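You operate a simulated robot arm through the tools that you are given. There is no shell and no other tool. Be economical: measure what you need, move in short steps, check, and stop when the job is done.

You run a simulated robot arm. Do the job below in one go: nothing can be reset, and whatever is moved stays where it is left.

JOB
Trim the red stick in the cream block to 55 C and store that.
Fine: grey knob, then the orange key; stand the stick back on the mat.

Only the result counts: the job must be done as asked and must still hold three seconds after the hand-in. Knocking over, shifting, dropping, spilling or breaking anything else fails it.

ROBOT AND FRAMES
A 6-joint arm with a two-finger parallel gripper, fixed in place. Base frame: the origin is at the foot of the arm, x ahead of it, y to its left, z up; the work surface is at about z = 3. Units: mm, degrees, N and s.
With the tool pointing down near the work surface it reaches from about 140 to 580 mm from the base axis. Its first joint turns from -66.0 to 66.0 degrees. Payload 2.1 kg.
The TCP is the grasp point between the finger pads, 30 mm short of the fingertips. In the tool frame z runs along the fingers and y along their closing line. Largest opening 94 mm; finger width 28, thickness 10; the body of the gripper, 50 by 96 mm, starts 55 mm behind the TCP.
Orientation is that of the tool frame in the base frame, as a unit quaternion [w, x, y, z]. With the fingers straight down and closing along the base's y, the tool's x points along the base's -x, its y along +y and its z along -z.

CONTROLS
- The arm moves only by the tool step_arm. Its argument "targets" is a list of rows, each a list of 7 numbers: the opening, from 0 (shut) to 1 (fully open), then the shift along the base's x, y, z in units of 300 mm (1.0 is 300 mm), then the turn, a rotation vector about the base's x, y, z in units of 180 degrees (1.0 is 180 degrees). In form: [[claw, dx, dy, dz, ax, ay, az], ...]. A call has 1 to 10 rows; each row is the pose to reach, as a shift and turn from the pose commanded when the call began. A call with a number of a shift or a turn outside -1 to 1 is refused whole. Rows are played at 5 a second. More than 50 mm and 8.6 degrees between two rows, or a gripper value outside its range, and nothing of the call is played. Where a pose cannot be reached the arm comes as near as it can. A force on the tool above 40 N (or 10 N above the force at the start of the call, whichever is more), or a blocked arm, ends the call early, and 0.2 s more pass. The fingers move at their own pace (about 72 mm/s each) and stop on an object; they squeeze with about 31 N. The grip force told is the motor's: it shows also when the fingers shut on nothing. Time passes only in rows, and 0.2 s behind the last, so rows that repeat a pose let the fingers close. The reply holds the time, the measured pose of the TCP, the force on the tool along the base axes, the opening and the grip force, in the units named above and with some noise.
- Cameras (640 x 400 px; columns grow to the right, rows downward): "scene" is fixed at [62.6, -384.3, 490.6]; the picture's right is [0.73, -0.68, 0.00], its down [-0.41, -0.44, -0.80] and it looks along [0.55, 0.59, -0.60] (base axes); focal length 308 px, centre (320, 200). "wrist" rides on the gripper at [-37, 0, -58] in the tool frame; the picture's right is [0.00, -1.00, 0.00], its down [0.97, 0.00, -0.24] and it looks along [0.24, 0.00, 0.97] (tool axes); focal length 218 px, centre (320, 200).
- capture(camera): a new picture of that camera. It takes no simulated time.
- locate(camera, pixels): for up to 12 pixels [column, row] of the newest picture of that camera ("zoom" is the newest enlarged one), the place [x, y, z] in the base frame of the surface seen there, good to about 2 mm, but the place of the scene camera against the robot may be out by one fixed shift of up to 18 mm in any direction. It takes no simulated time.
- enlarge(camera, box): a new picture of the part [left, top, right, bottom] of that camera's present view, enlarged. It takes no simulated time.
- hand_in(): hands the job in; it is judged then, once.

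Work in short steps. Measure before you move; look again where a grasp or a placing could have gone wrong, and mend it. You have 80 turns and 54 pictures in all, those below and enlarged ones among them. Open the gripper and draw the arm clear of the work before you hand the job in, unless the task says otherwise; then end with one line.

The tools are called after "Call:" by a JSON object that holds its "op" and its "data". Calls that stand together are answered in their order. step_arm: Moves the arm, as the interface text tells. Its arguments: {"type":"object","properties":{"targets":{"type":"array","items":{"type":"array","items":{"type":"number"}}}},"required":["targets"]} The other tools are called the same way: capture (camera) takes a picture; locate (camera, pixels) gives the place of the surface under pixels of a picture; enlarge (camera, box) takes an enlarged picture of a part of a camera's view; hand_in () hands the job in.

At the start:

```text
time: 0.0
ee_pos: [255.8, -176.4, 311.4]
tool_rot: [0.0, 0.0, 1.0, -0.001]
force: [0.3, 0.1, 0.2]
gripper_width: 94.2
gripper_force: 0.0
```

scene: 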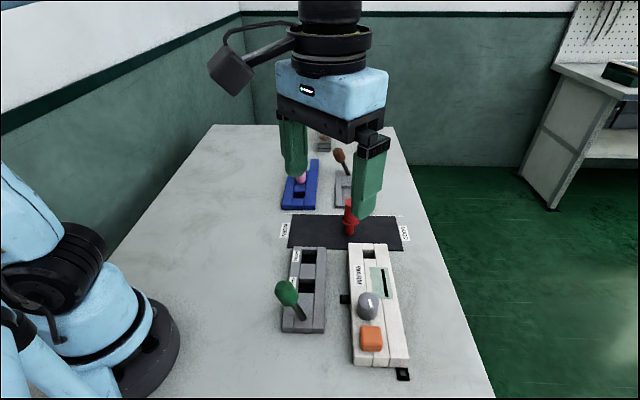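
wrist: 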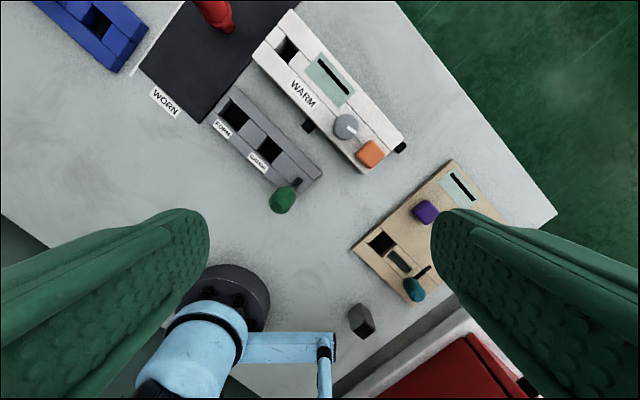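

I see the red stick on the dark mat (about px 350,215), and the cream block with grey knob and orange key. I'll look at them enlarged.

Call:
{"op": "enlarge", "data": {"camera": "scene", "box": [270, 190, 430, 390]}}

Call:
{"op": "enlarge", "data": {"camera": "wrist", "box": [130, 0, 430, 190]}}

```text
2.00 times, centred on (350, 290) of scene
```

zoom: 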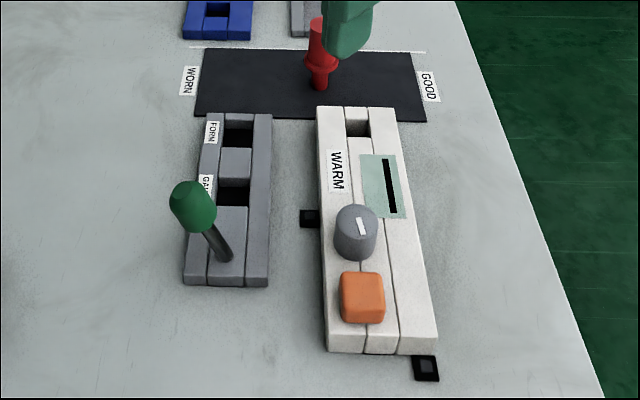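

```text
2.11 times, centred on (280, 95) of wrist
```

zoom: 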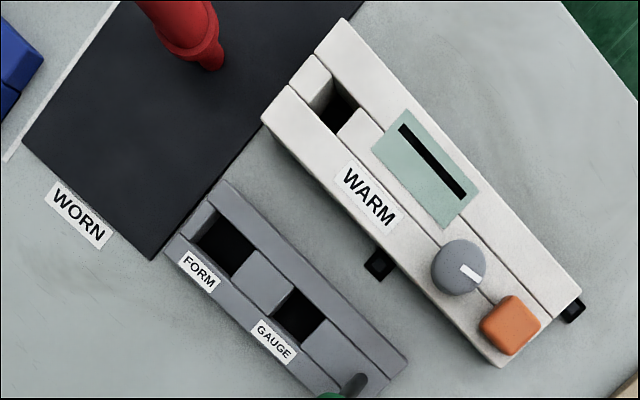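

The zoom shows the socket at zoom (340,110), knob (458,268), key (510,325), and stick foot (212,60). Measuring these with the wrist camera.

Call:
{"op": "locate", "data": {"camera": "zoom", "pixels": [[455, 262], [508, 318], [338, 108], [300, 80], [360, 130], [325, 50], [570, 285], [500, 362], [265, 118], [212, 60], [180, 20], [430, 160]]}}

Call:
{"op": "locate", "data": {"camera": "wrist", "pixels": [[224, 28], [212, 18], [300, 5], [140, 70], [200, 120], [290, 47], [345, 126], [370, 153], [326, 78], [306, 126], [400, 148]]}}

```text
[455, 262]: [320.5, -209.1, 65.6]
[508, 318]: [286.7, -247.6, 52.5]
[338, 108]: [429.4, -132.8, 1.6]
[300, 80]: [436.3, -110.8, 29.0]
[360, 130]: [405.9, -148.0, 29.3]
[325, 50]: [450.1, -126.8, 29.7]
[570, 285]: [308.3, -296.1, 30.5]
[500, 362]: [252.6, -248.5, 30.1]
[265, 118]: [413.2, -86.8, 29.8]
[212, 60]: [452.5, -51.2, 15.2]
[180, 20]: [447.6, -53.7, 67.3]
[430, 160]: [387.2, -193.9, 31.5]
```

```text
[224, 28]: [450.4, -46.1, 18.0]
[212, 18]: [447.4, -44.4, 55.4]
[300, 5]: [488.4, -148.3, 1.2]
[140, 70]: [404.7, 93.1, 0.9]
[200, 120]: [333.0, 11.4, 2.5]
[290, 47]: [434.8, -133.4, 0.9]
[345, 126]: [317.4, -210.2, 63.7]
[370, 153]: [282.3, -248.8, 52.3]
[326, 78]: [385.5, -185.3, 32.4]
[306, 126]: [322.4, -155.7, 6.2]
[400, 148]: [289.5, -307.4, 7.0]
```

Moving the hand at the same height to see the stick and socket from above.

Call:
{"op": "step_arm", "data": {"targets": [[1, 0.12, 0.06, 0, 0, 0, 0], [1, 0.24, 0.12, 0, 0, 0, 0], [1, 0.36, 0.18, 0, 0, 0, 0], [1, 0.45, 0.23, 0, 0, 0, 0], [1, 0.45, 0.23, 0, 0, 0, 0]]}}

Call:
{"op": "capture", "data": {"camera": "wrist"}}

Call:
{"op": "capture", "data": {"camera": "scene"}}

```text
time: 1.2
ee_pos: [391.8, -105.7, 309.2]
tool_rot: [-0.001, 0.0, 1.0, -0.001]
force: [0.3, 0.9, 0.7]
gripper_width: 93.8
gripper_force: 0.1
```

```text
49 pictures are left
```

wrist: 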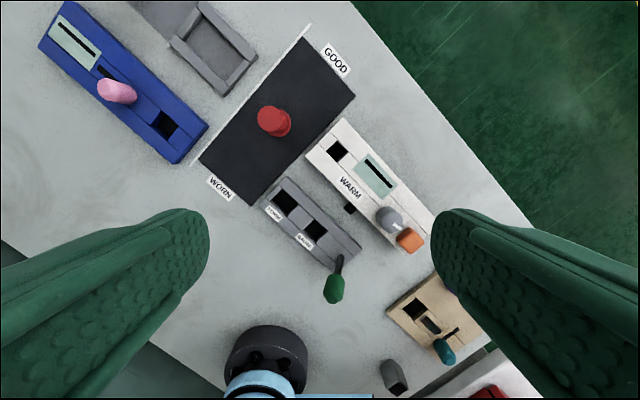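

```text
48 pictures are left
```

scene: 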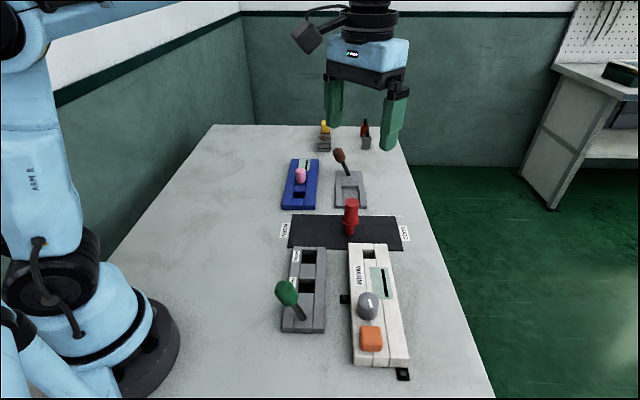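

Stick top is at wrist (273,120), socket at (336,151). Enlarging both views.

Call:
{"op": "enlarge", "data": {"camera": "scene", "box": [310, 180, 410, 260]}}

Call:
{"op": "locate", "data": {"camera": "zoom", "pixels": [[320, 200]]}}

Call:
{"op": "enlarge", "data": {"camera": "wrist", "box": [240, 80, 440, 260]}}

```text
5.00 times, centred on (360, 220) of scene
```

zoom: 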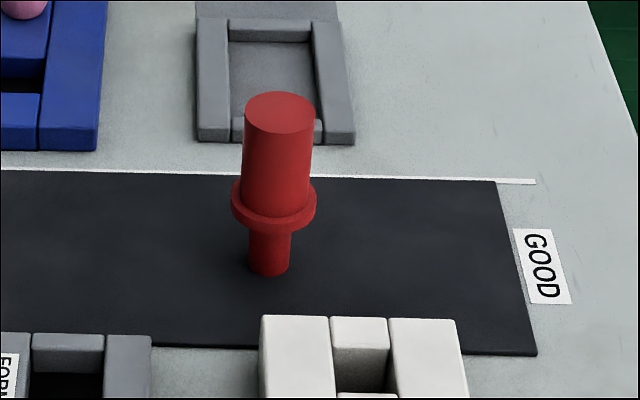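

```text
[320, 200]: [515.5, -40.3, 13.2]
```

```text
2.22 times, centred on (340, 170) of wrist
```

zoom: 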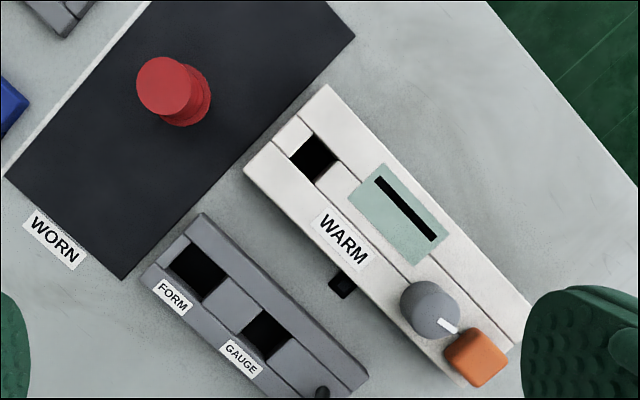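

Measuring stick top, collar, socket rims and block corners from this zoom.

Call:
{"op": "locate", "data": {"camera": "zoom", "pixels": [[162, 85], [138, 86], [186, 84], [162, 59], [162, 110], [207, 100], [190, 124], [328, 87], [246, 170], [468, 386], [524, 302], [430, 300]]}}

Call:
{"op": "locate", "data": {"camera": "zoom", "pixels": [[307, 128], [289, 160], [340, 160], [322, 186], [280, 140], [320, 122], [352, 172], [305, 180], [475, 355], [315, 158], [398, 210], [455, 328]]}}

```text
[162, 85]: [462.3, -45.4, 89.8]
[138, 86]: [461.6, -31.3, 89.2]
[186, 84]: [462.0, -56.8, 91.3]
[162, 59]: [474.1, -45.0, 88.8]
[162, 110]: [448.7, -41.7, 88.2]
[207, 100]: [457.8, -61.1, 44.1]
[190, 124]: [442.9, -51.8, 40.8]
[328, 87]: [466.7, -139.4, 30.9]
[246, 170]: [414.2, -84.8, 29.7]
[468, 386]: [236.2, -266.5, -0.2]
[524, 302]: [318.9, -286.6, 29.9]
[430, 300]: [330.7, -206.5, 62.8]
```

```text
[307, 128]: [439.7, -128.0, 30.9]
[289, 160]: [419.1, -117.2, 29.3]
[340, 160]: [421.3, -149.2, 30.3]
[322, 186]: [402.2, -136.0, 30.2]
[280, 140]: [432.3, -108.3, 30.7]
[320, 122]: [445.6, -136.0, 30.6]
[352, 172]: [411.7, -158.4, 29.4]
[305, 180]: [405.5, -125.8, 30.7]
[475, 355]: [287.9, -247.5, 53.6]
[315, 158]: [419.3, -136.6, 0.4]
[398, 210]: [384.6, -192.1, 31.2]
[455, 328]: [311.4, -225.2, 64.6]
```

The stick stands at about (462, -44.5), handle Ø26 with top z≈90, collar at z≈42; the socket centre is about (420.6, -132.6), block turned 45°. Going above the stick.

Call:
{"op": "step_arm", "data": {"targets": [[1, 0.08, 0.07, 0, 0, 0, 0], [1, 0.16, 0.14, 0, 0, 0, 0], [1, 0.236, 0.207, -0.05, 0, 0, 0], [1, 0.236, 0.207, -0.2, 0, 0, 0], [1, 0.236, 0.207, -0.35, 0, 0, 0], [1, 0.236, 0.207, -0.5, 0, 0, 0], [1, 0.236, 0.207, -0.5, 0, 0, 0]]}}

Call:
{"op": "capture", "data": {"camera": "wrist"}}

```text
time: 2.8
ee_pos: [463.2, -45.9, 162.0]
tool_rot: [0.0, 0.0, 1.0, 0.0]
force: [0.1, 0.1, -0.5]
gripper_width: 93.9
gripper_force: 0.0
```

```text
45 pictures are left
```

wrist: 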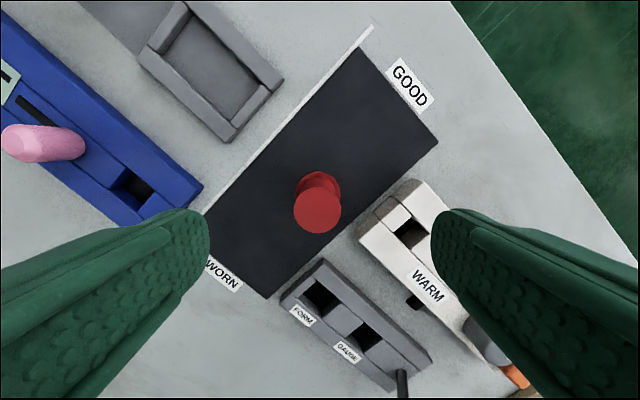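

The stick top is at wrist (317,210), centred between the fingers. Checking its centre, the mat corners and the socket precisely.

Call:
{"op": "locate", "data": {"camera": "wrist", "pixels": [[293, 210], [341, 210], [317, 187], [317, 233], [399, 220], [407, 205], [409, 234], [425, 232], [362, 48], [438, 142], [267, 298], [395, 234]]}}

```text
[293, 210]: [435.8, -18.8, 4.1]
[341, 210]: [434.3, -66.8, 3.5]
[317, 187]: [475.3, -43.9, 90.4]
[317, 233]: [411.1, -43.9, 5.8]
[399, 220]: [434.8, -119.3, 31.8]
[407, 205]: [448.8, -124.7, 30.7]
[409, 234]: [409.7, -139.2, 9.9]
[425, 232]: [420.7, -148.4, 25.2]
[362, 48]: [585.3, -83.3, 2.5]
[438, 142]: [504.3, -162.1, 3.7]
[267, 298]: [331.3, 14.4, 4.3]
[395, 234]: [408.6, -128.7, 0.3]
```

Stick centre confirmed near (462,-44). Descending to z≈78 and closing on the handle.

Call:
{"op": "step_arm", "data": {"targets": [[1, -0.002, 0.005, -0.14, 0, 0, 0], [1, -0.002, 0.005, -0.28, 0, 0, 0], [1, -0.002, 0.005, -0.28, 0, 0, 0], [0, -0.002, 0.005, -0.28, 0, 0, 0], [0, -0.002, 0.005, -0.28, 0, 0, 0], [0, -0.002, 0.005, -0.28, 0, 0, 0], [0, -0.002, 0.005, -0.28, 0, 0, 0]]}}

Call:
{"op": "capture", "data": {"camera": "scene"}}

```text
time: 4.4
ee_pos: [462.6, -45.3, 77.3]
tool_rot: [-0.001, 0.0, 1.0, -0.001]
force: [-0.3, 0.2, 0.4]
gripper_width: 28.4
gripper_force: 30.9
```

```text
44 pictures are left
```

scene: 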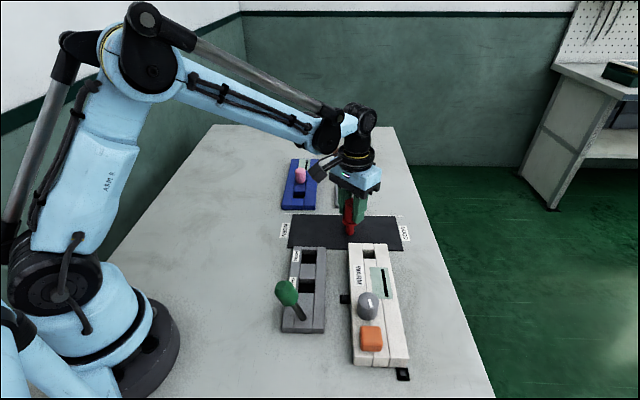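

The grip holds at 28.4 mm width. Lifting and moving over the socket.

Call:
{"op": "step_arm", "data": {"targets": [[0, 0, 0, 0.1, 0, 0, 0], [0, 0, 0, 0.22, 0, 0, 0], [0, -0.05, -0.1, 0.22, 0, 0, 0], [0, -0.1, -0.2, 0.22, 0, 0, 0], [0, -0.14, -0.291, 0.22, 0, 0, 0], [0, -0.14, -0.291, 0.22, 0, 0, 0]]}}

Call:
{"op": "enlarge", "data": {"camera": "scene", "box": [310, 180, 430, 280]}}

Call:
{"op": "capture", "data": {"camera": "wrist"}}

```text
time: 5.8
ee_pos: [418.1, -129.4, 141.9]
tool_rot: [0.0, 0.0, 1.0, -0.001]
force: [0.4, -1.0, -1.0]
gripper_width: 28.1
gripper_force: 31.1
```

```text
4.00 times, centred on (370, 230) of scene
```

zoom: 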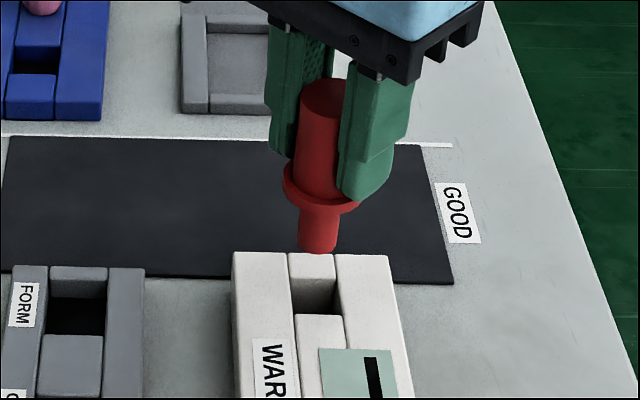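

```text
42 pictures are left
```

wrist: 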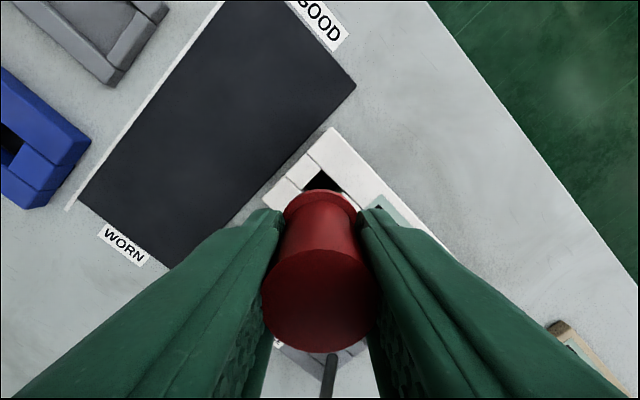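

Stem tip at zoom (317,245); socket mouth at zoom (290-335, 258-318). I'll measure both in the same scene picture so the camera offset cancels.

Call:
{"op": "locate", "data": {"camera": "zoom", "pixels": [[318, 215], [318, 235], [303, 235], [334, 235], [318, 247], [296, 282], [332, 279], [300, 316], [341, 312], [235, 256], [387, 258], [315, 295]]}}

Call:
{"op": "locate", "data": {"camera": "wrist", "pixels": [[320, 169], [302, 190], [340, 188], [332, 129], [265, 198], [322, 183]]}}

```text
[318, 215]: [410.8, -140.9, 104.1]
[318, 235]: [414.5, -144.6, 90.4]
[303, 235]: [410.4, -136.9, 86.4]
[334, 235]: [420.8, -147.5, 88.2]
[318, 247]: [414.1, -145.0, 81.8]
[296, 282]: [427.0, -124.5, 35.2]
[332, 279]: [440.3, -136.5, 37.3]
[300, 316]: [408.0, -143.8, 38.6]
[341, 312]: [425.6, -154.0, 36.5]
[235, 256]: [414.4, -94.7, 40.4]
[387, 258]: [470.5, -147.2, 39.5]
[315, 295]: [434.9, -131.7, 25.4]
```

```text
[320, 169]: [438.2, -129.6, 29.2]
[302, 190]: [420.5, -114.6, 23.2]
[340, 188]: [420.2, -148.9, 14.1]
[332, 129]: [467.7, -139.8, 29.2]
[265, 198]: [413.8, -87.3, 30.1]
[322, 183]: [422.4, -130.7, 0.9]
```

The stem needs about (+4, -3) mm shift. I'll shift and lower to just over the block (tip ≈ z 36), then look again.

Call:
{"op": "step_arm", "data": {"targets": [[0, 0.013, -0.01, 0, 0, 0, 0], [0, 0.013, -0.01, -0.05, 0, 0, 0], [0, 0.013, -0.01, -0.1, 0, 0, 0], [0, 0.013, -0.01, -0.1, 0, 0, 0]]}}

Call:
{"op": "enlarge", "data": {"camera": "scene", "box": [335, 215, 399, 265]}}

```text
time: 6.8
ee_pos: [423.6, -132.2, 112.5]
tool_rot: [-0.001, -0.001, 1.0, -0.002]
force: [0.8, 0.4, -0.4]
gripper_width: 28.3
gripper_force: 30.9
```

```text
8.00 times, centred on (367, 240) of scene
```

zoom: 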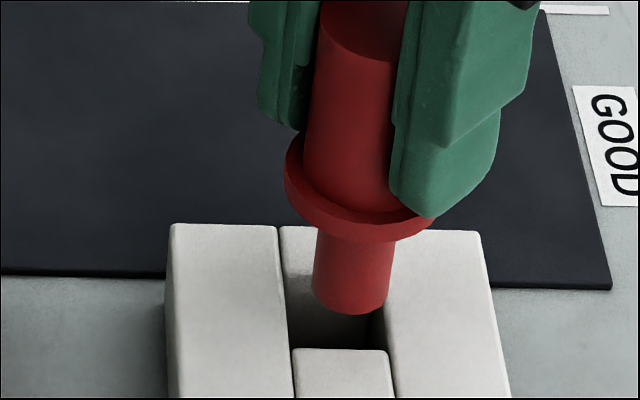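

The tip is about 2.5 mm right of the slot midline and slightly near; shifting by (-0.8,+2.8) and lowering slightly to look again.

Call:
{"op": "step_arm", "data": {"targets": [[0, -0.003, 0.0093, 0, 0, 0, 0], [0, -0.003, 0.0093, -0.01, 0, 0, 0], [0, -0.003, 0.0093, -0.025, 0, 0, 0], [0, -0.003, 0.0093, -0.025, 0, 0, 0]]}}

Call:
{"op": "enlarge", "data": {"camera": "scene", "box": [335, 215, 399, 265]}}

```text
time: 7.8
ee_pos: [422.3, -131.0, 105.1]
tool_rot: [0.0, 0.0, 1.0, -0.001]
force: [1.2, -0.2, -0.3]
gripper_width: 28.2
gripper_force: 30.6
```

```text
8.00 times, centred on (367, 240) of scene
```

zoom: 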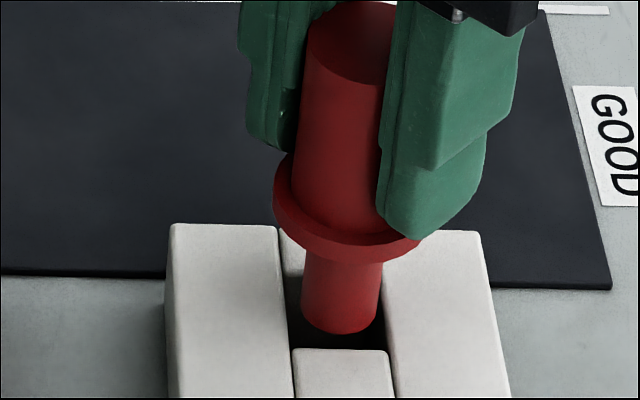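

Well centred now (stem cols 301–379 within slot 289–384). Lowering until it seats, force watched.

Call:
{"op": "step_arm", "data": {"targets": [[0, 0, 0, -0.03, 0, 0, 0], [0, 0, 0, -0.06, 0, 0, 0], [0, 0, 0, -0.075, 0, 0, 0], [0, 0, 0, -0.085, 0, 0, 0]]}}

Call:
{"op": "enlarge", "data": {"camera": "scene", "box": [335, 215, 399, 265]}}

```text
time: 8.8
ee_pos: [422.7, -130.1, 78.9]
tool_rot: [0.001, 0.001, 1.0, -0.001]
force: [0.0, 0.2, -0.8]
gripper_width: 28.4
gripper_force: 31.2
```

```text
8.00 times, centred on (367, 240) of scene
```

zoom: 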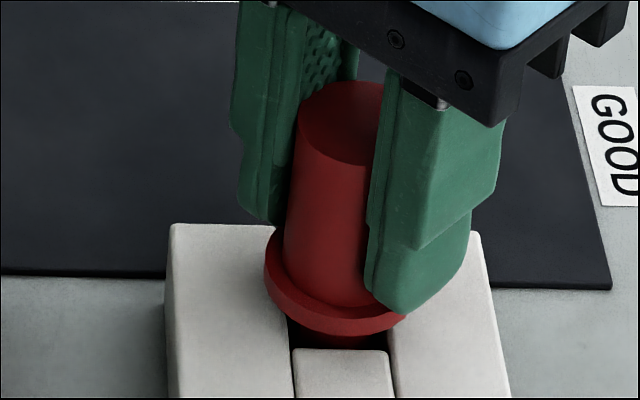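

No contact yet; tip is ~2 mm from the floor. Lowering slightly more.

Call:
{"op": "step_arm", "data": {"targets": [[0, 0, 0, -0.005, 0, 0, 0], [0, 0, 0, -0.01, 0, 0, 0], [0, 0, 0, -0.01, 0, 0, 0]]}}

Call:
{"op": "enlarge", "data": {"camera": "scene", "box": [320, 215, 440, 315]}}

```text
time: 9.6
ee_pos: [422.0, -131.2, 78.2]
tool_rot: [-0.001, 0.0, 1.0, -0.001]
force: [-0.1, 0.6, 0.2]
gripper_width: 28.3
gripper_force: 30.8
```

```text
4.00 times, centred on (380, 265) of scene
```

zoom: 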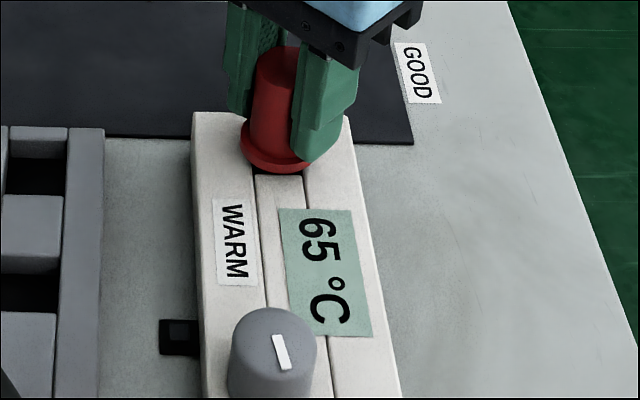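

Display now reads 65 °C — stick seated. Lowering 1 mm more and opening, then rising clear.

Call:
{"op": "step_arm", "data": {"targets": [[0, 0, 0, -0.004, 0, 0, 0], [0, 0, 0, -0.004, 0, 0, 0], [0.7, 0, 0, -0.004, 0, 0, 0], [0.7, 0, 0, -0.004, 0, 0, 0], [0.7, 0, 0, -0.004, 0, 0, 0], [0.7, 0, 0, 0.05, 0, 0, 0], [0.7, 0, 0, 0.15, 0, 0, 0], [0.7, 0, 0, 0.28, 0, 0, 0]]}}

Call:
{"op": "enlarge", "data": {"camera": "scene", "box": [320, 215, 440, 315]}}

```text
time: 11.4
ee_pos: [421.5, -130.9, 160.4]
tool_rot: [0.0, 0.0, 1.0, 0.0]
force: [0.3, -0.5, 0.5]
gripper_width: 66.0
gripper_force: 0.1
```

```text
4.00 times, centred on (380, 265) of scene
```

zoom: 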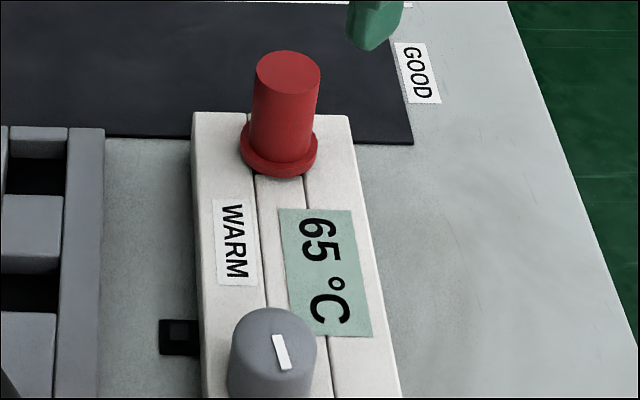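

The stick stands by itself; the display shows 65 °C. Now moving over the knob (~(318,-213)) while yawing +45° so the fingers close across the block.

Call:
{"op": "step_arm", "data": {"targets": [[0.7, -0.05, -0.04, 0.03, 0, 0, 0.042], [0.7, -0.11, -0.09, 0.03, 0, 0, 0.084], [0.7, -0.17, -0.14, 0.03, 0, 0, 0.126], [0.7, -0.23, -0.18, 0.03, 0, 0, 0.168], [0.7, -0.29, -0.23, 0.03, 0, 0, 0.21], [0.7, -0.343, -0.273, 0.03, 0, 0, 0.25], [0.7, -0.343, -0.273, 0.03, 0, 0, 0.25]]}}

Call:
{"op": "capture", "data": {"camera": "wrist"}}

```text
time: 13.0
ee_pos: [319.7, -213.7, 168.9]
tool_rot: [0.0, -0.383, 0.924, 0.0]
force: [0.2, 1.6, 0.1]
gripper_width: 66.0
gripper_force: 0.2
```

```text
36 pictures are left
```

wrist: 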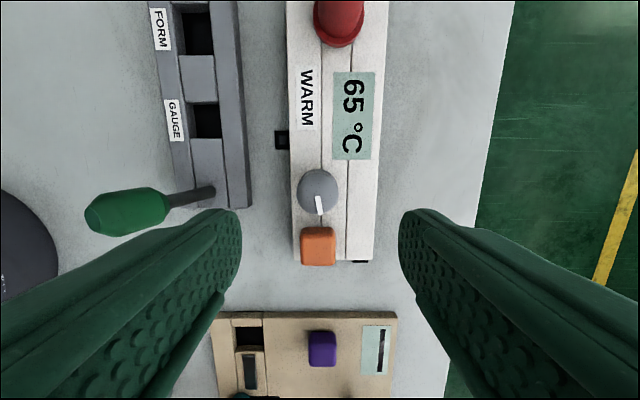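

Knob at wrist (318,191), mark at (320,205); green lever tip at (100,215). Measuring.

Call:
{"op": "locate", "data": {"camera": "wrist", "pixels": [[300, 185], [334, 185], [317, 175], [310, 200], [317, 188], [318, 245], [105, 212], [150, 205], [212, 195], [283, 139], [360, 262], [318, 262]]}}

Call:
{"op": "enlarge", "data": {"camera": "wrist", "box": [270, 130, 398, 280]}}

```text
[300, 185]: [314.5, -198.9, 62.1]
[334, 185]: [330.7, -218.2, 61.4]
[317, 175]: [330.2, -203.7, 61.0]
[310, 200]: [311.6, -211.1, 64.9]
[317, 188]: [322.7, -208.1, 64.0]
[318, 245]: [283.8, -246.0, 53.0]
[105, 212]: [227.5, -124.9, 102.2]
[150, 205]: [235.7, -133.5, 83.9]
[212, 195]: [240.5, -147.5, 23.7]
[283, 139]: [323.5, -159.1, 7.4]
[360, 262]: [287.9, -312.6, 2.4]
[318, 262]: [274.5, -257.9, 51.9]
```

```text
2.67 times, centred on (334, 205) of wrist
```

zoom: 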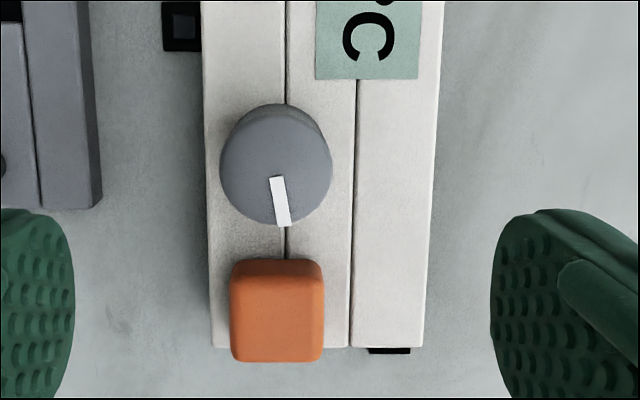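

Locating the exact knob top centre and pointer.

Call:
{"op": "locate", "data": {"camera": "zoom", "pixels": [[276, 170], [225, 170], [326, 170], [276, 120], [276, 222], [278, 312], [240, 312], [316, 312], [278, 275], [278, 352]]}}

```text
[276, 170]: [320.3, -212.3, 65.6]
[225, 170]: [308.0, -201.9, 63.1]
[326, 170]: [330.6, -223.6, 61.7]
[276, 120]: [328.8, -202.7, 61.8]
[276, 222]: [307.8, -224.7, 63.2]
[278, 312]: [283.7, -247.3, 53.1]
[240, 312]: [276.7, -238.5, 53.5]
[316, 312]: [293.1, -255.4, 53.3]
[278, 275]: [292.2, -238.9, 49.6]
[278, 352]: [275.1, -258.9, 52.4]
```

Knob centre (319.5,-212.8), top z 64. Descending so the tips reach z≈51 and closing on the knob.

Call:
{"op": "step_arm", "data": {"targets": [[0.7, 0, 0.003, -0.14, 0, 0, 0], [0.7, 0, 0.003, -0.25, 0, 0, 0], [0.7, 0, 0.003, -0.292, 0, 0, 0], [0.7, 0, 0.003, -0.292, 0, 0, 0], [0, 0, 0.003, -0.292, 0, 0, 0], [0, 0, 0.003, -0.292, 0, 0, 0], [0, 0, 0.003, -0.292, 0, 0, 0], [0, 0, 0.003, -0.292, 0, 0, 0]]}}

Call:
{"op": "enlarge", "data": {"camera": "scene", "box": [310, 220, 430, 380]}}

```text
time: 14.8
ee_pos: [319.6, -211.9, 82.1]
tool_rot: [-0.001, -0.383, 0.924, 0.001]
force: [-8.8, 7.7, -12.2]
gripper_width: 32.9
gripper_force: 44.8
```

```text
2.50 times, centred on (370, 300) of scene
```

zoom: 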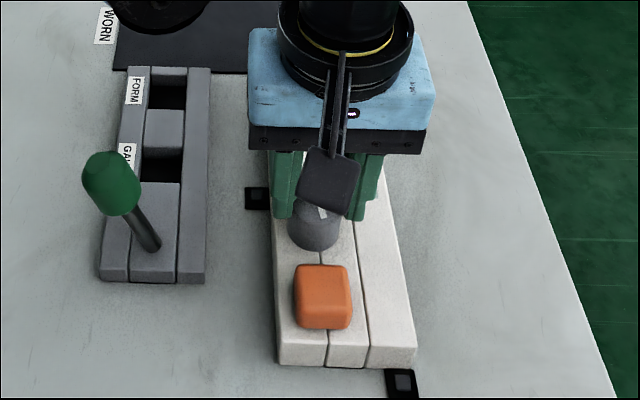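

Knob is held (32.9 mm). Turning a small +7° (counter-clockwise from above) and reading the display with the wrist camera.

Call:
{"op": "step_arm", "data": {"targets": [[0, -0.002, 0.002, 0, 0, 0, 0.02], [0, -0.002, 0.002, 0, 0, 0, 0.04], [0, -0.002, 0.002, 0, 0, 0, 0.04]]}}

Call:
{"op": "capture", "data": {"camera": "wrist"}}

```text
time: 15.6
ee_pos: [317.8, -210.9, 82.5]
tool_rot: [0.001, -0.44, 0.898, -0.001]
force: [-10.7, 1.9, -11.6]
gripper_width: 33.0
gripper_force: 45.0
```

```text
33 pictures are left
```

wrist: 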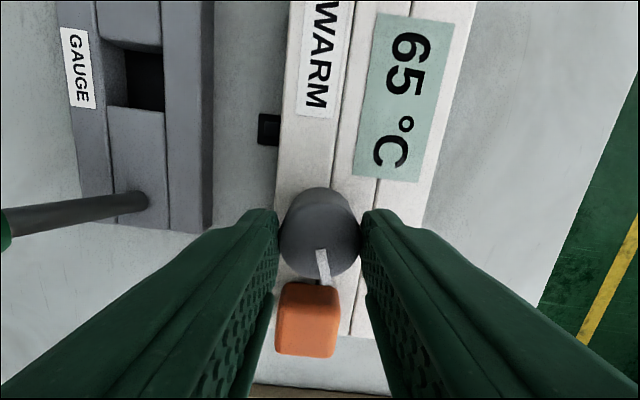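

The pointer turned with the hand, but the display still reads 65 °C. Turning another ~13°.

Call:
{"op": "step_arm", "data": {"targets": [[0, 0, -0.002, 0, 0, 0, 0.035], [0, 0, -0.002, 0, 0, 0, 0.07], [0, 0, -0.002, 0, 0, 0, 0.07]]}}

Call:
{"op": "capture", "data": {"camera": "wrist"}}

```text
time: 16.4
ee_pos: [318.5, -212.0, 82.5]
tool_rot: [0.0, -0.536, 0.844, 0.001]
force: [-16.6, 3.9, -12.2]
gripper_width: 33.2
gripper_force: 45.1
```

```text
32 pictures are left
```

wrist: 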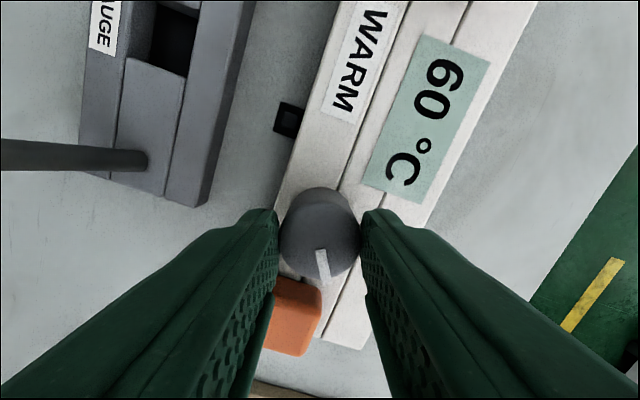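

Display shows 60 °C after ~20°, so this is the right direction. Turning ~16° more.

Call:
{"op": "step_arm", "data": {"targets": [[0, -0.002, 0, 0, 0, 0, 0.03], [0, -0.004, 0, 0, 0, 0, 0.06], [0, -0.004, 0, 0, 0, 0, 0.09], [0, -0.004, 0, 0, 0, 0, 0.09]]}}

Call:
{"op": "capture", "data": {"camera": "wrist"}}

```text
time: 17.4
ee_pos: [318.9, -212.1, 81.9]
tool_rot: [0.002, -0.65, 0.76, -0.001]
force: [0.0, 4.7, -23.2]
gripper_width: 33.1
gripper_force: 45.1
```

```text
31 pictures are left
```

wrist: 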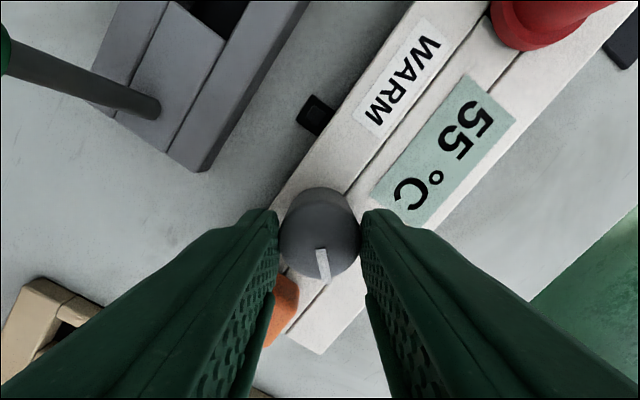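

Display reads 55 °C. Opening just a little (the left finger is close to the key) and rising straight up.

Call:
{"op": "step_arm", "data": {"targets": [[0.43, 0, 0, 0, 0, 0, 0], [0.43, 0, 0, 0, 0, 0, 0], [0.43, 0, 0, 0.02, 0, 0, 0], [0.43, 0, 0, 0.1, 0, 0, 0], [0.43, 0, 0, 0.22, 0, 0, 0], [0.43, 0, 0, 0.22, 0, 0, 0]]}}

Call:
{"op": "capture", "data": {"camera": "wrist"}}

```text
time: 18.8
ee_pos: [318.1, -213.1, 147.4]
tool_rot: [0.001, -0.649, 0.761, -0.001]
force: [0.4, -0.2, 0.6]
gripper_width: 40.2
gripper_force: 0.1
```

```text
30 pictures are left
```

wrist: 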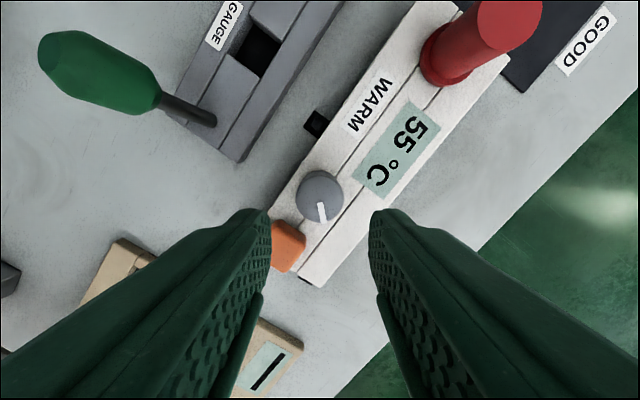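

55 °C holds after release. Closing the fingers and moving above the key at (284,-248).

Call:
{"op": "step_arm", "data": {"targets": [[0, -0.057, -0.058, 0, 0, 0, 0], [0, -0.114, -0.117, 0, 0, 0, 0], [0, -0.114, -0.117, -0.1, 0, 0, 0], [0, -0.114, -0.117, -0.19, 0, 0, 0], [0, -0.114, -0.117, -0.19, 0, 0, 0]]}}

Call:
{"op": "enlarge", "data": {"camera": "scene", "box": [310, 220, 430, 380]}}

```text
time: 20.0
ee_pos: [284.8, -248.7, 90.2]
tool_rot: [0.0, -0.65, 0.76, 0.0]
force: [0.6, -0.2, 0.0]
gripper_width: 0.0
gripper_force: 31.1
```

```text
2.50 times, centred on (370, 300) of scene
```

zoom: 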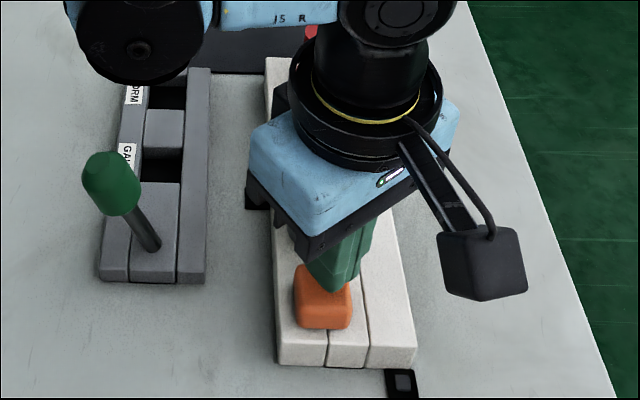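

Tips are ~7 mm above the key, centred. Pressing down in small steps.

Call:
{"op": "step_arm", "data": {"targets": [[0, 0, 0, -0.015, 0, 0, 0], [0, 0, 0, -0.022, 0, 0, 0], [0, 0, 0, -0.028, 0, 0, 0], [0, 0, 0, -0.034, 0, 0, 0], [0, 0, 0, -0.034, 0, 0, 0]]}}

Call:
{"op": "capture", "data": {"camera": "wrist"}}

```text
time: 21.2
ee_pos: [282.9, -247.5, 81.2]
tool_rot: [0.001, -0.65, 0.76, -0.002]
force: [1.0, -0.1, 1.6]
gripper_width: 0.0
gripper_force: 31.8
```

```text
28 pictures are left
```

wrist: 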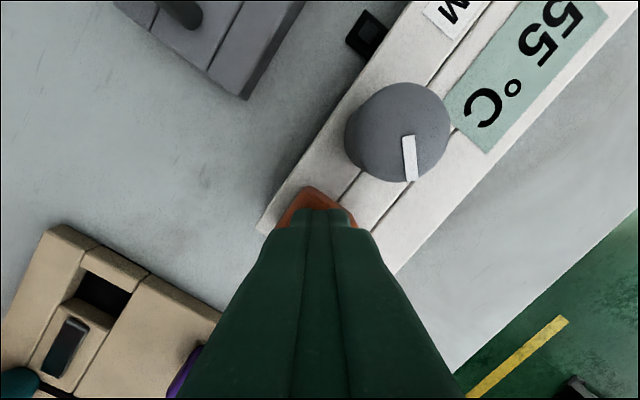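

Slight contact (1.6 N) at TCP z≈81. Pressing further in small steps.

Call:
{"op": "step_arm", "data": {"targets": [[0, 0, 0, -0.006, 0, 0, 0], [0, 0, 0, -0.012, 0, 0, 0], [0, 0, 0, -0.018, 0, 0, 0], [0, 0, 0, -0.018, 0, 0, 0]]}}

Call:
{"op": "capture", "data": {"camera": "wrist"}}

```text
time: 22.2
ee_pos: [282.5, -248.3, 75.2]
tool_rot: [0.0, -0.649, 0.76, -0.001]
force: [1.8, -1.6, 8.1]
gripper_width: 0.0
gripper_force: 30.3
```

```text
27 pictures are left
```

wrist: 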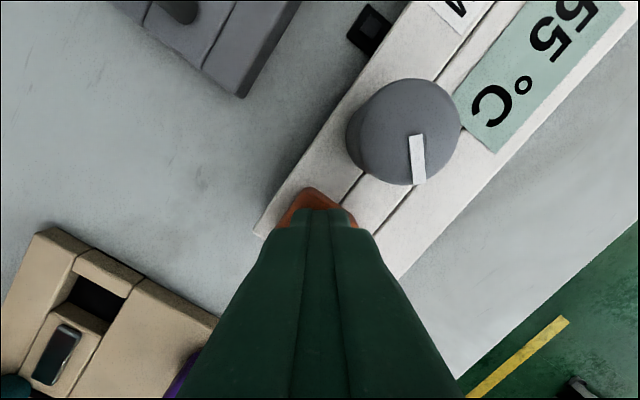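

Key is moving against a spring (8 N). Continuing until it bottoms.

Call:
{"op": "step_arm", "data": {"targets": [[0, 0, 0, -0.006, 0, 0, 0], [0, 0, 0, -0.012, 0, 0, 0], [0, 0, 0, -0.018, 0, 0, 0], [0, 0, 0, -0.018, 0, 0, 0]]}}

Call:
{"op": "enlarge", "data": {"camera": "wrist", "box": [320, 0, 640, 200]}}

```text
time: 22.9
ee_pos: [282.7, -247.8, 73.4]
tool_rot: [0.001, -0.649, 0.761, -0.001]
force: [-0.7, 1.5, 33.5]
gripper_width: 0.0
gripper_force: 31.3
stopped in row 3: the force on the tool passed its limit (the readings are from after the stop); the commanded pose is now the measured one
```

```text
2.00 times, centred on (480, 100) of wrist
```

zoom: 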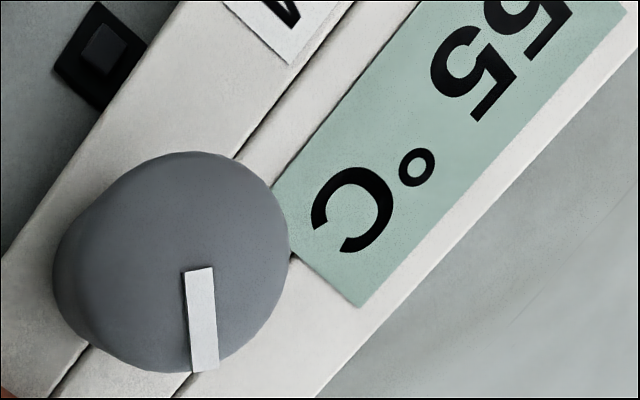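

The key bottomed (force limit at z≈73). Rising off the key and viewing the result.

Call:
{"op": "step_arm", "data": {"targets": [[0, 0, 0, 0.03, 0, 0, 0], [0, 0, 0, 0.15, 0, 0, 0], [0, 0, 0, 0.3, 0, 0, 0], [0, 0, 0, 0.3, 0, 0, 0]]}}

Call:
{"op": "capture", "data": {"camera": "wrist"}}

Call:
{"op": "capture", "data": {"camera": "scene"}}

```text
time: 23.9
ee_pos: [283.4, -248.3, 161.0]
tool_rot: [0.001, -0.65, 0.76, -0.001]
force: [0.3, -0.1, 0.4]
gripper_width: 0.0
gripper_force: 31.0
```

```text
25 pictures are left
```

wrist: 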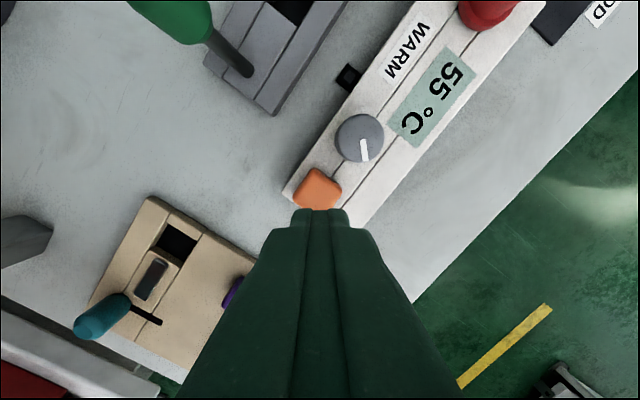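

```text
24 pictures are left
```

scene: 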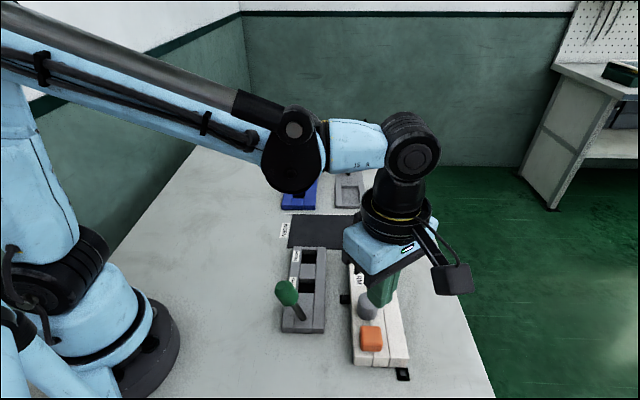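

Display still 55 °C. Checking the small black items beside the block for any indicator change.

Call:
{"op": "enlarge", "data": {"camera": "wrist", "box": [280, 20, 480, 220]}}

Call:
{"op": "enlarge", "data": {"camera": "scene", "box": [330, 280, 426, 390]}}

```text
2.00 times, centred on (380, 120) of wrist
```

zoom: 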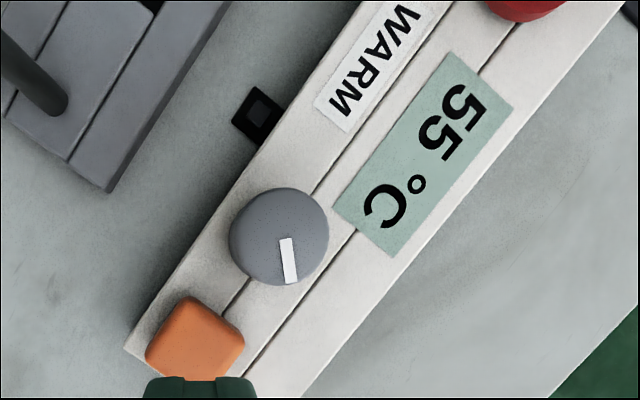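

```text
3.64 times, centred on (378, 335) of scene
```

zoom: 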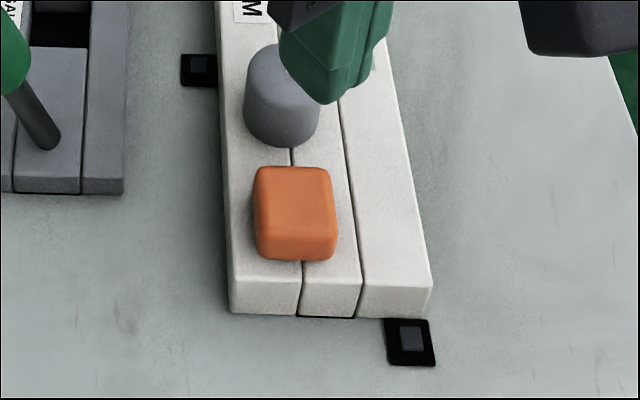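

No lamp evidence either way, but the key travelled fully to its stop. Going back over the stick at (422,-131), yawing back by −81° and opening.

Call:
{"op": "step_arm", "data": {"targets": [[0, 0.046, 0.039, 0.05, 0, 0, -0.045], [0, 0.092, 0.078, 0.05, 0, 0, -0.09], [0.5, 0.139, 0.117, 0.05, 0, 0, -0.135], [1, 0.185, 0.156, 0.05, 0, 0, -0.18], [1, 0.231, 0.195, 0.05, 0, 0, -0.225], [1, 0.277, 0.235, 0.05, 0, 0, -0.27], [1, 0.323, 0.274, 0.05, 0, 0, -0.315], [1, 0.37, 0.313, 0.05, 0, 0, -0.36], [1, 0.416, 0.352, 0.05, 0, 0, -0.405], [1, 0.462, 0.391, 0.05, 0, 0, -0.45]]}}

Call:
{"op": "capture", "data": {"camera": "wrist"}}

```text
time: 26.1
ee_pos: [421.8, -129.8, 178.1]
tool_rot: [0.0, 0.001, 1.0, 0.0]
force: [-0.2, -0.4, 0.9]
gripper_width: 94.2
gripper_force: 0.0
```

```text
21 pictures are left
```

wrist: 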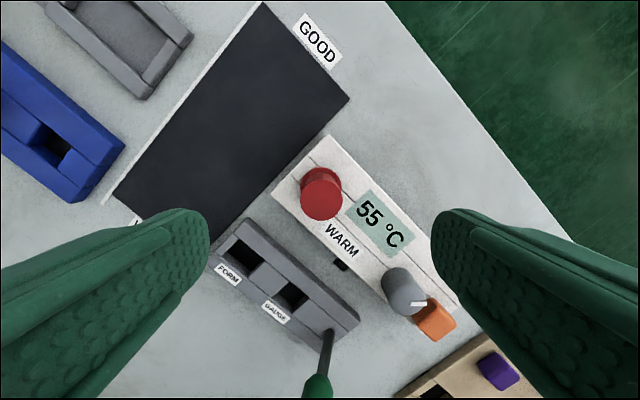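

Stick top at (321,195), centred. Descending to z≈77, gripping, lifting.

Call:
{"op": "step_arm", "data": {"targets": [[1, 0, 0, -0.15, 0, 0, 0], [1, 0, 0, -0.28, 0, 0, 0], [1, 0, 0, -0.335, 0, 0, 0], [1, 0, 0, -0.335, 0, 0, 0], [0, 0, 0, -0.335, 0, 0, 0], [0, 0, 0, -0.335, 0, 0, 0], [0, 0, 0, -0.335, 0, 0, 0], [0, 0, 0, -0.335, 0, 0, 0]]}}

Call:
{"op": "enlarge", "data": {"camera": "scene", "box": [320, 195, 440, 315]}}

```text
time: 27.9
ee_pos: [422.3, -131.4, 76.6]
tool_rot: [0.0, 0.0, 1.0, -0.001]
force: [0.2, -0.3, 1.3]
gripper_width: 28.2
gripper_force: 30.7
```

```text
3.33 times, centred on (380, 255) of scene
```

zoom: 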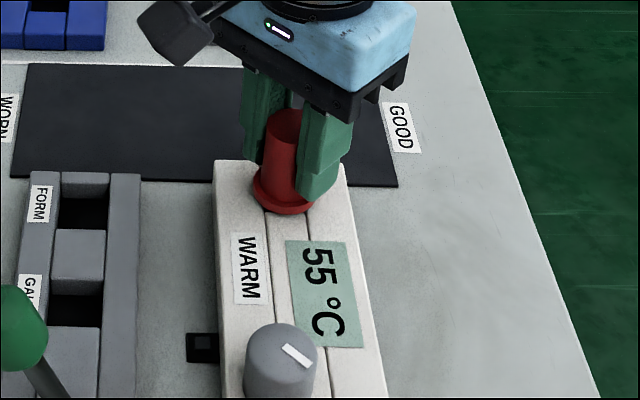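

Gripped (28.2 mm). Lifting straight up and moving back to the original spot above the mat.

Call:
{"op": "step_arm", "data": {"targets": [[0, 0, 0, 0.06, 0, 0, 0], [0, 0, 0, 0.14, 0, 0, 0], [0, 0, 0, 0.22, 0, 0, 0], [0, 0.045, 0.1, 0.22, 0, 0, 0], [0, 0.09, 0.2, 0.22, 0, 0, 0], [0, 0.134, 0.288, 0.22, 0, 0, 0], [0, 0.134, 0.288, 0.15, 0, 0, 0], [0, 0.134, 0.288, 0.05, 0, 0, 0], [0, 0.134, 0.288, 0.02, 0, 0, 0], [0, 0.134, 0.288, 0.02, 0, 0, 0]]}}

Call:
{"op": "enlarge", "data": {"camera": "scene", "box": [310, 180, 410, 260]}}

```text
time: 30.1
ee_pos: [463.2, -43.8, 82.5]
tool_rot: [0.0, 0.0, 1.0, -0.001]
force: [0.1, -0.4, 0.1]
gripper_width: 28.1
gripper_force: 30.4
```

```text
5.00 times, centred on (360, 220) of scene
```

zoom: 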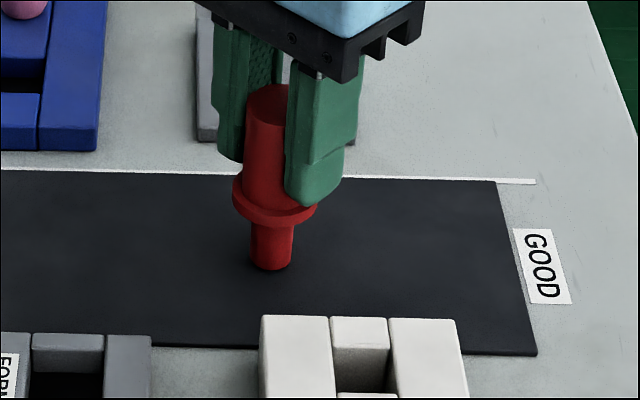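

A few mm above the mat. Lowering in 1 mm steps until contact.

Call:
{"op": "step_arm", "data": {"targets": [[0, 0, 0, -0.006, 0, 0, 0], [0, 0, 0, -0.01, 0, 0, 0], [0, 0, 0, -0.014, 0, 0, 0], [0, 0, 0, -0.014, 0, 0, 0]]}}

```text
time: 31.1
ee_pos: [462.1, -43.8, 80.4]
tool_rot: [0.001, 0.0, 1.0, -0.001]
force: [-0.6, 1.3, 23.4]
gripper_width: 28.2
gripper_force: 31.1
```

Contact with the mat (23 N). Easing up a bit, opening, and rising.

Call:
{"op": "step_arm", "data": {"targets": [[0, 0, 0, 0.004, 0, 0, 0], [0, 0, 0, 0.004, 0, 0, 0]]}}

Call:
{"op": "enlarge", "data": {"camera": "scene", "box": [310, 180, 410, 260]}}

```text
time: 31.7
ee_pos: [462.5, -44.0, 79.2]
tool_rot: [-0.001, 0.0, 1.0, -0.002]
force: [0.1, 0.0, 0.4]
gripper_width: 28.0
gripper_force: 31.6
```

```text
5.00 times, centred on (360, 220) of scene
```

zoom: 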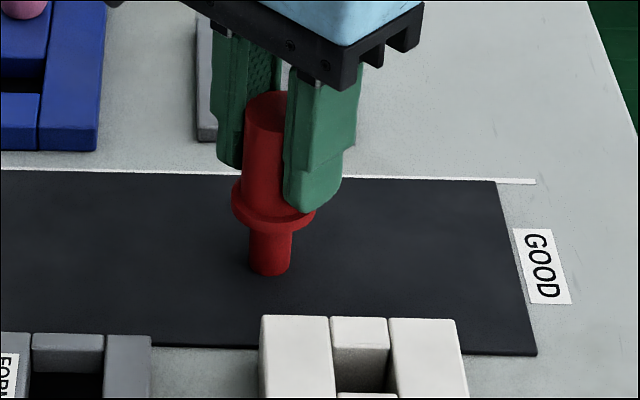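

The stick's foot matches its original picture position (≈(270,273)). Opening and rising.

Call:
{"op": "step_arm", "data": {"targets": [[0.5, 0, 0, 0, 0, 0, 0], [1, 0, 0, 0, 0, 0, 0], [1, 0, 0, 0, 0, 0, 0], [1, 0, 0, 0, 0, 0, 0], [1, 0, 0, 0.06, 0, 0, 0], [1, 0, 0, 0.18, 0, 0, 0], [1, 0, 0, 0.32, 0, 0, 0], [1, 0, 0, 0.46, 0, 0, 0], [1, -0.1, 0, 0.6, 0, 0, 0], [1, -0.2, 0, 0.7, 0, 0, 0]]}}

Call:
{"op": "capture", "data": {"camera": "scene"}}

Call:
{"op": "enlarge", "data": {"camera": "scene", "box": [270, 190, 430, 390]}}

Call:
{"op": "capture", "data": {"camera": "wrist"}}

```text
refused: row 9 steps farther than a row can; nothing moved
```

```text
17 pictures are left
```

scene: 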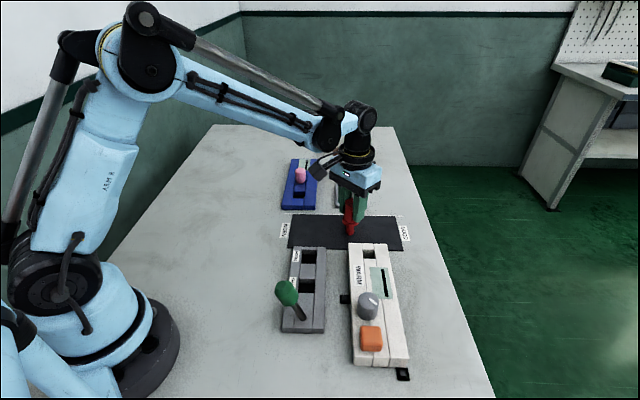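

```text
2.00 times, centred on (350, 290) of scene
```

zoom: 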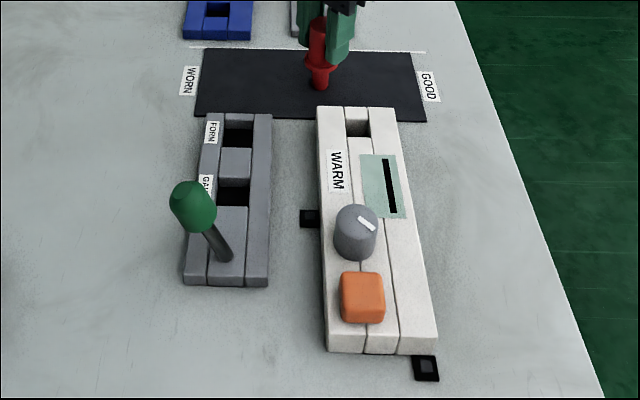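

```text
15 pictures are left
```

wrist: 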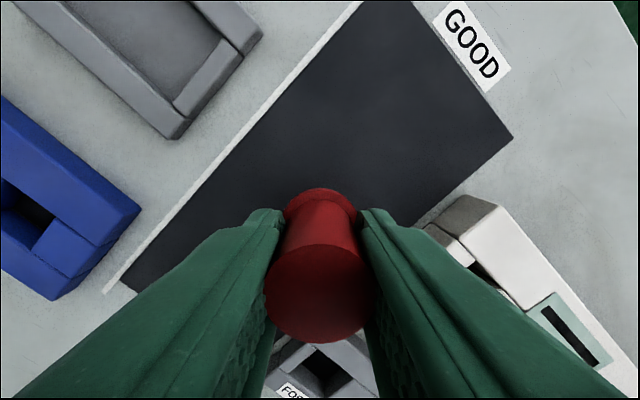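

That call was refused for its step size; the stick is still held at its spot. Repeating with smaller steps.

Call:
{"op": "step_arm", "data": {"targets": [[0.5, 0, 0, 0, 0, 0, 0], [1, 0, 0, 0, 0, 0, 0], [1, 0, 0, 0, 0, 0, 0], [1, 0, 0, 0, 0, 0, 0], [1, 0, 0, 0.06, 0, 0, 0], [1, 0, 0, 0.18, 0, 0, 0], [1, 0, 0, 0.32, 0, 0, 0], [1, 0, 0, 0.46, 0, 0, 0], [1, 0, 0, 0.6, 0, 0, 0], [1, -0.1, 0, 0.7, 0, 0, 0]]}}

Call:
{"op": "capture", "data": {"camera": "scene"}}

Call:
{"op": "capture", "data": {"camera": "wrist"}}

```text
time: 33.9
ee_pos: [432.1, -44.2, 288.9]
tool_rot: [0.0, 0.0, 1.0, -0.001]
force: [-0.4, 0.2, 0.4]
gripper_width: 94.0
gripper_force: 0.2
```

```text
14 pictures are left
```

scene: 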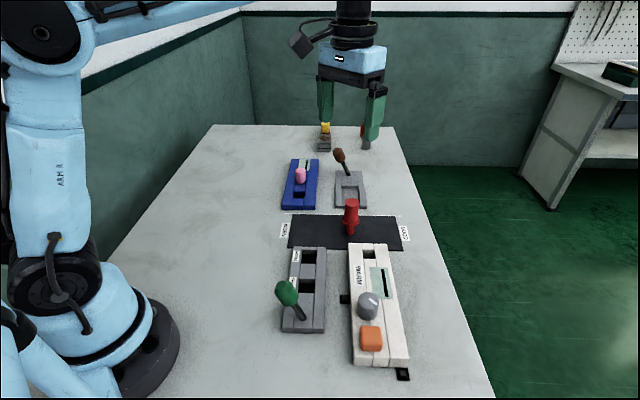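

```text
13 pictures are left
```

wrist: 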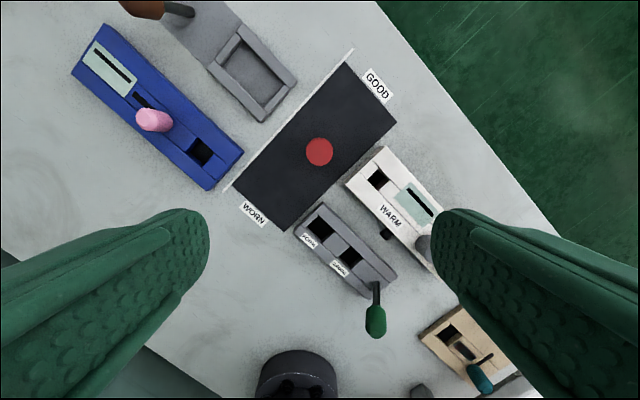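

The stick stands upright on the mat in its old place (wrist (319,152)), the arm is clear and open, and everything else is unchanged. Handing in.

Call:
{"op": "hand_in", "data": {}}

```text
The job is handed in.
```

I set the red stick to 55 °C in the cream block with the grey knob and pressed the orange key fully to store it. The block gives no visible sign that the value was stored. The stick is back upright in its original spot on the mat, with the gripper open and the arm clear.
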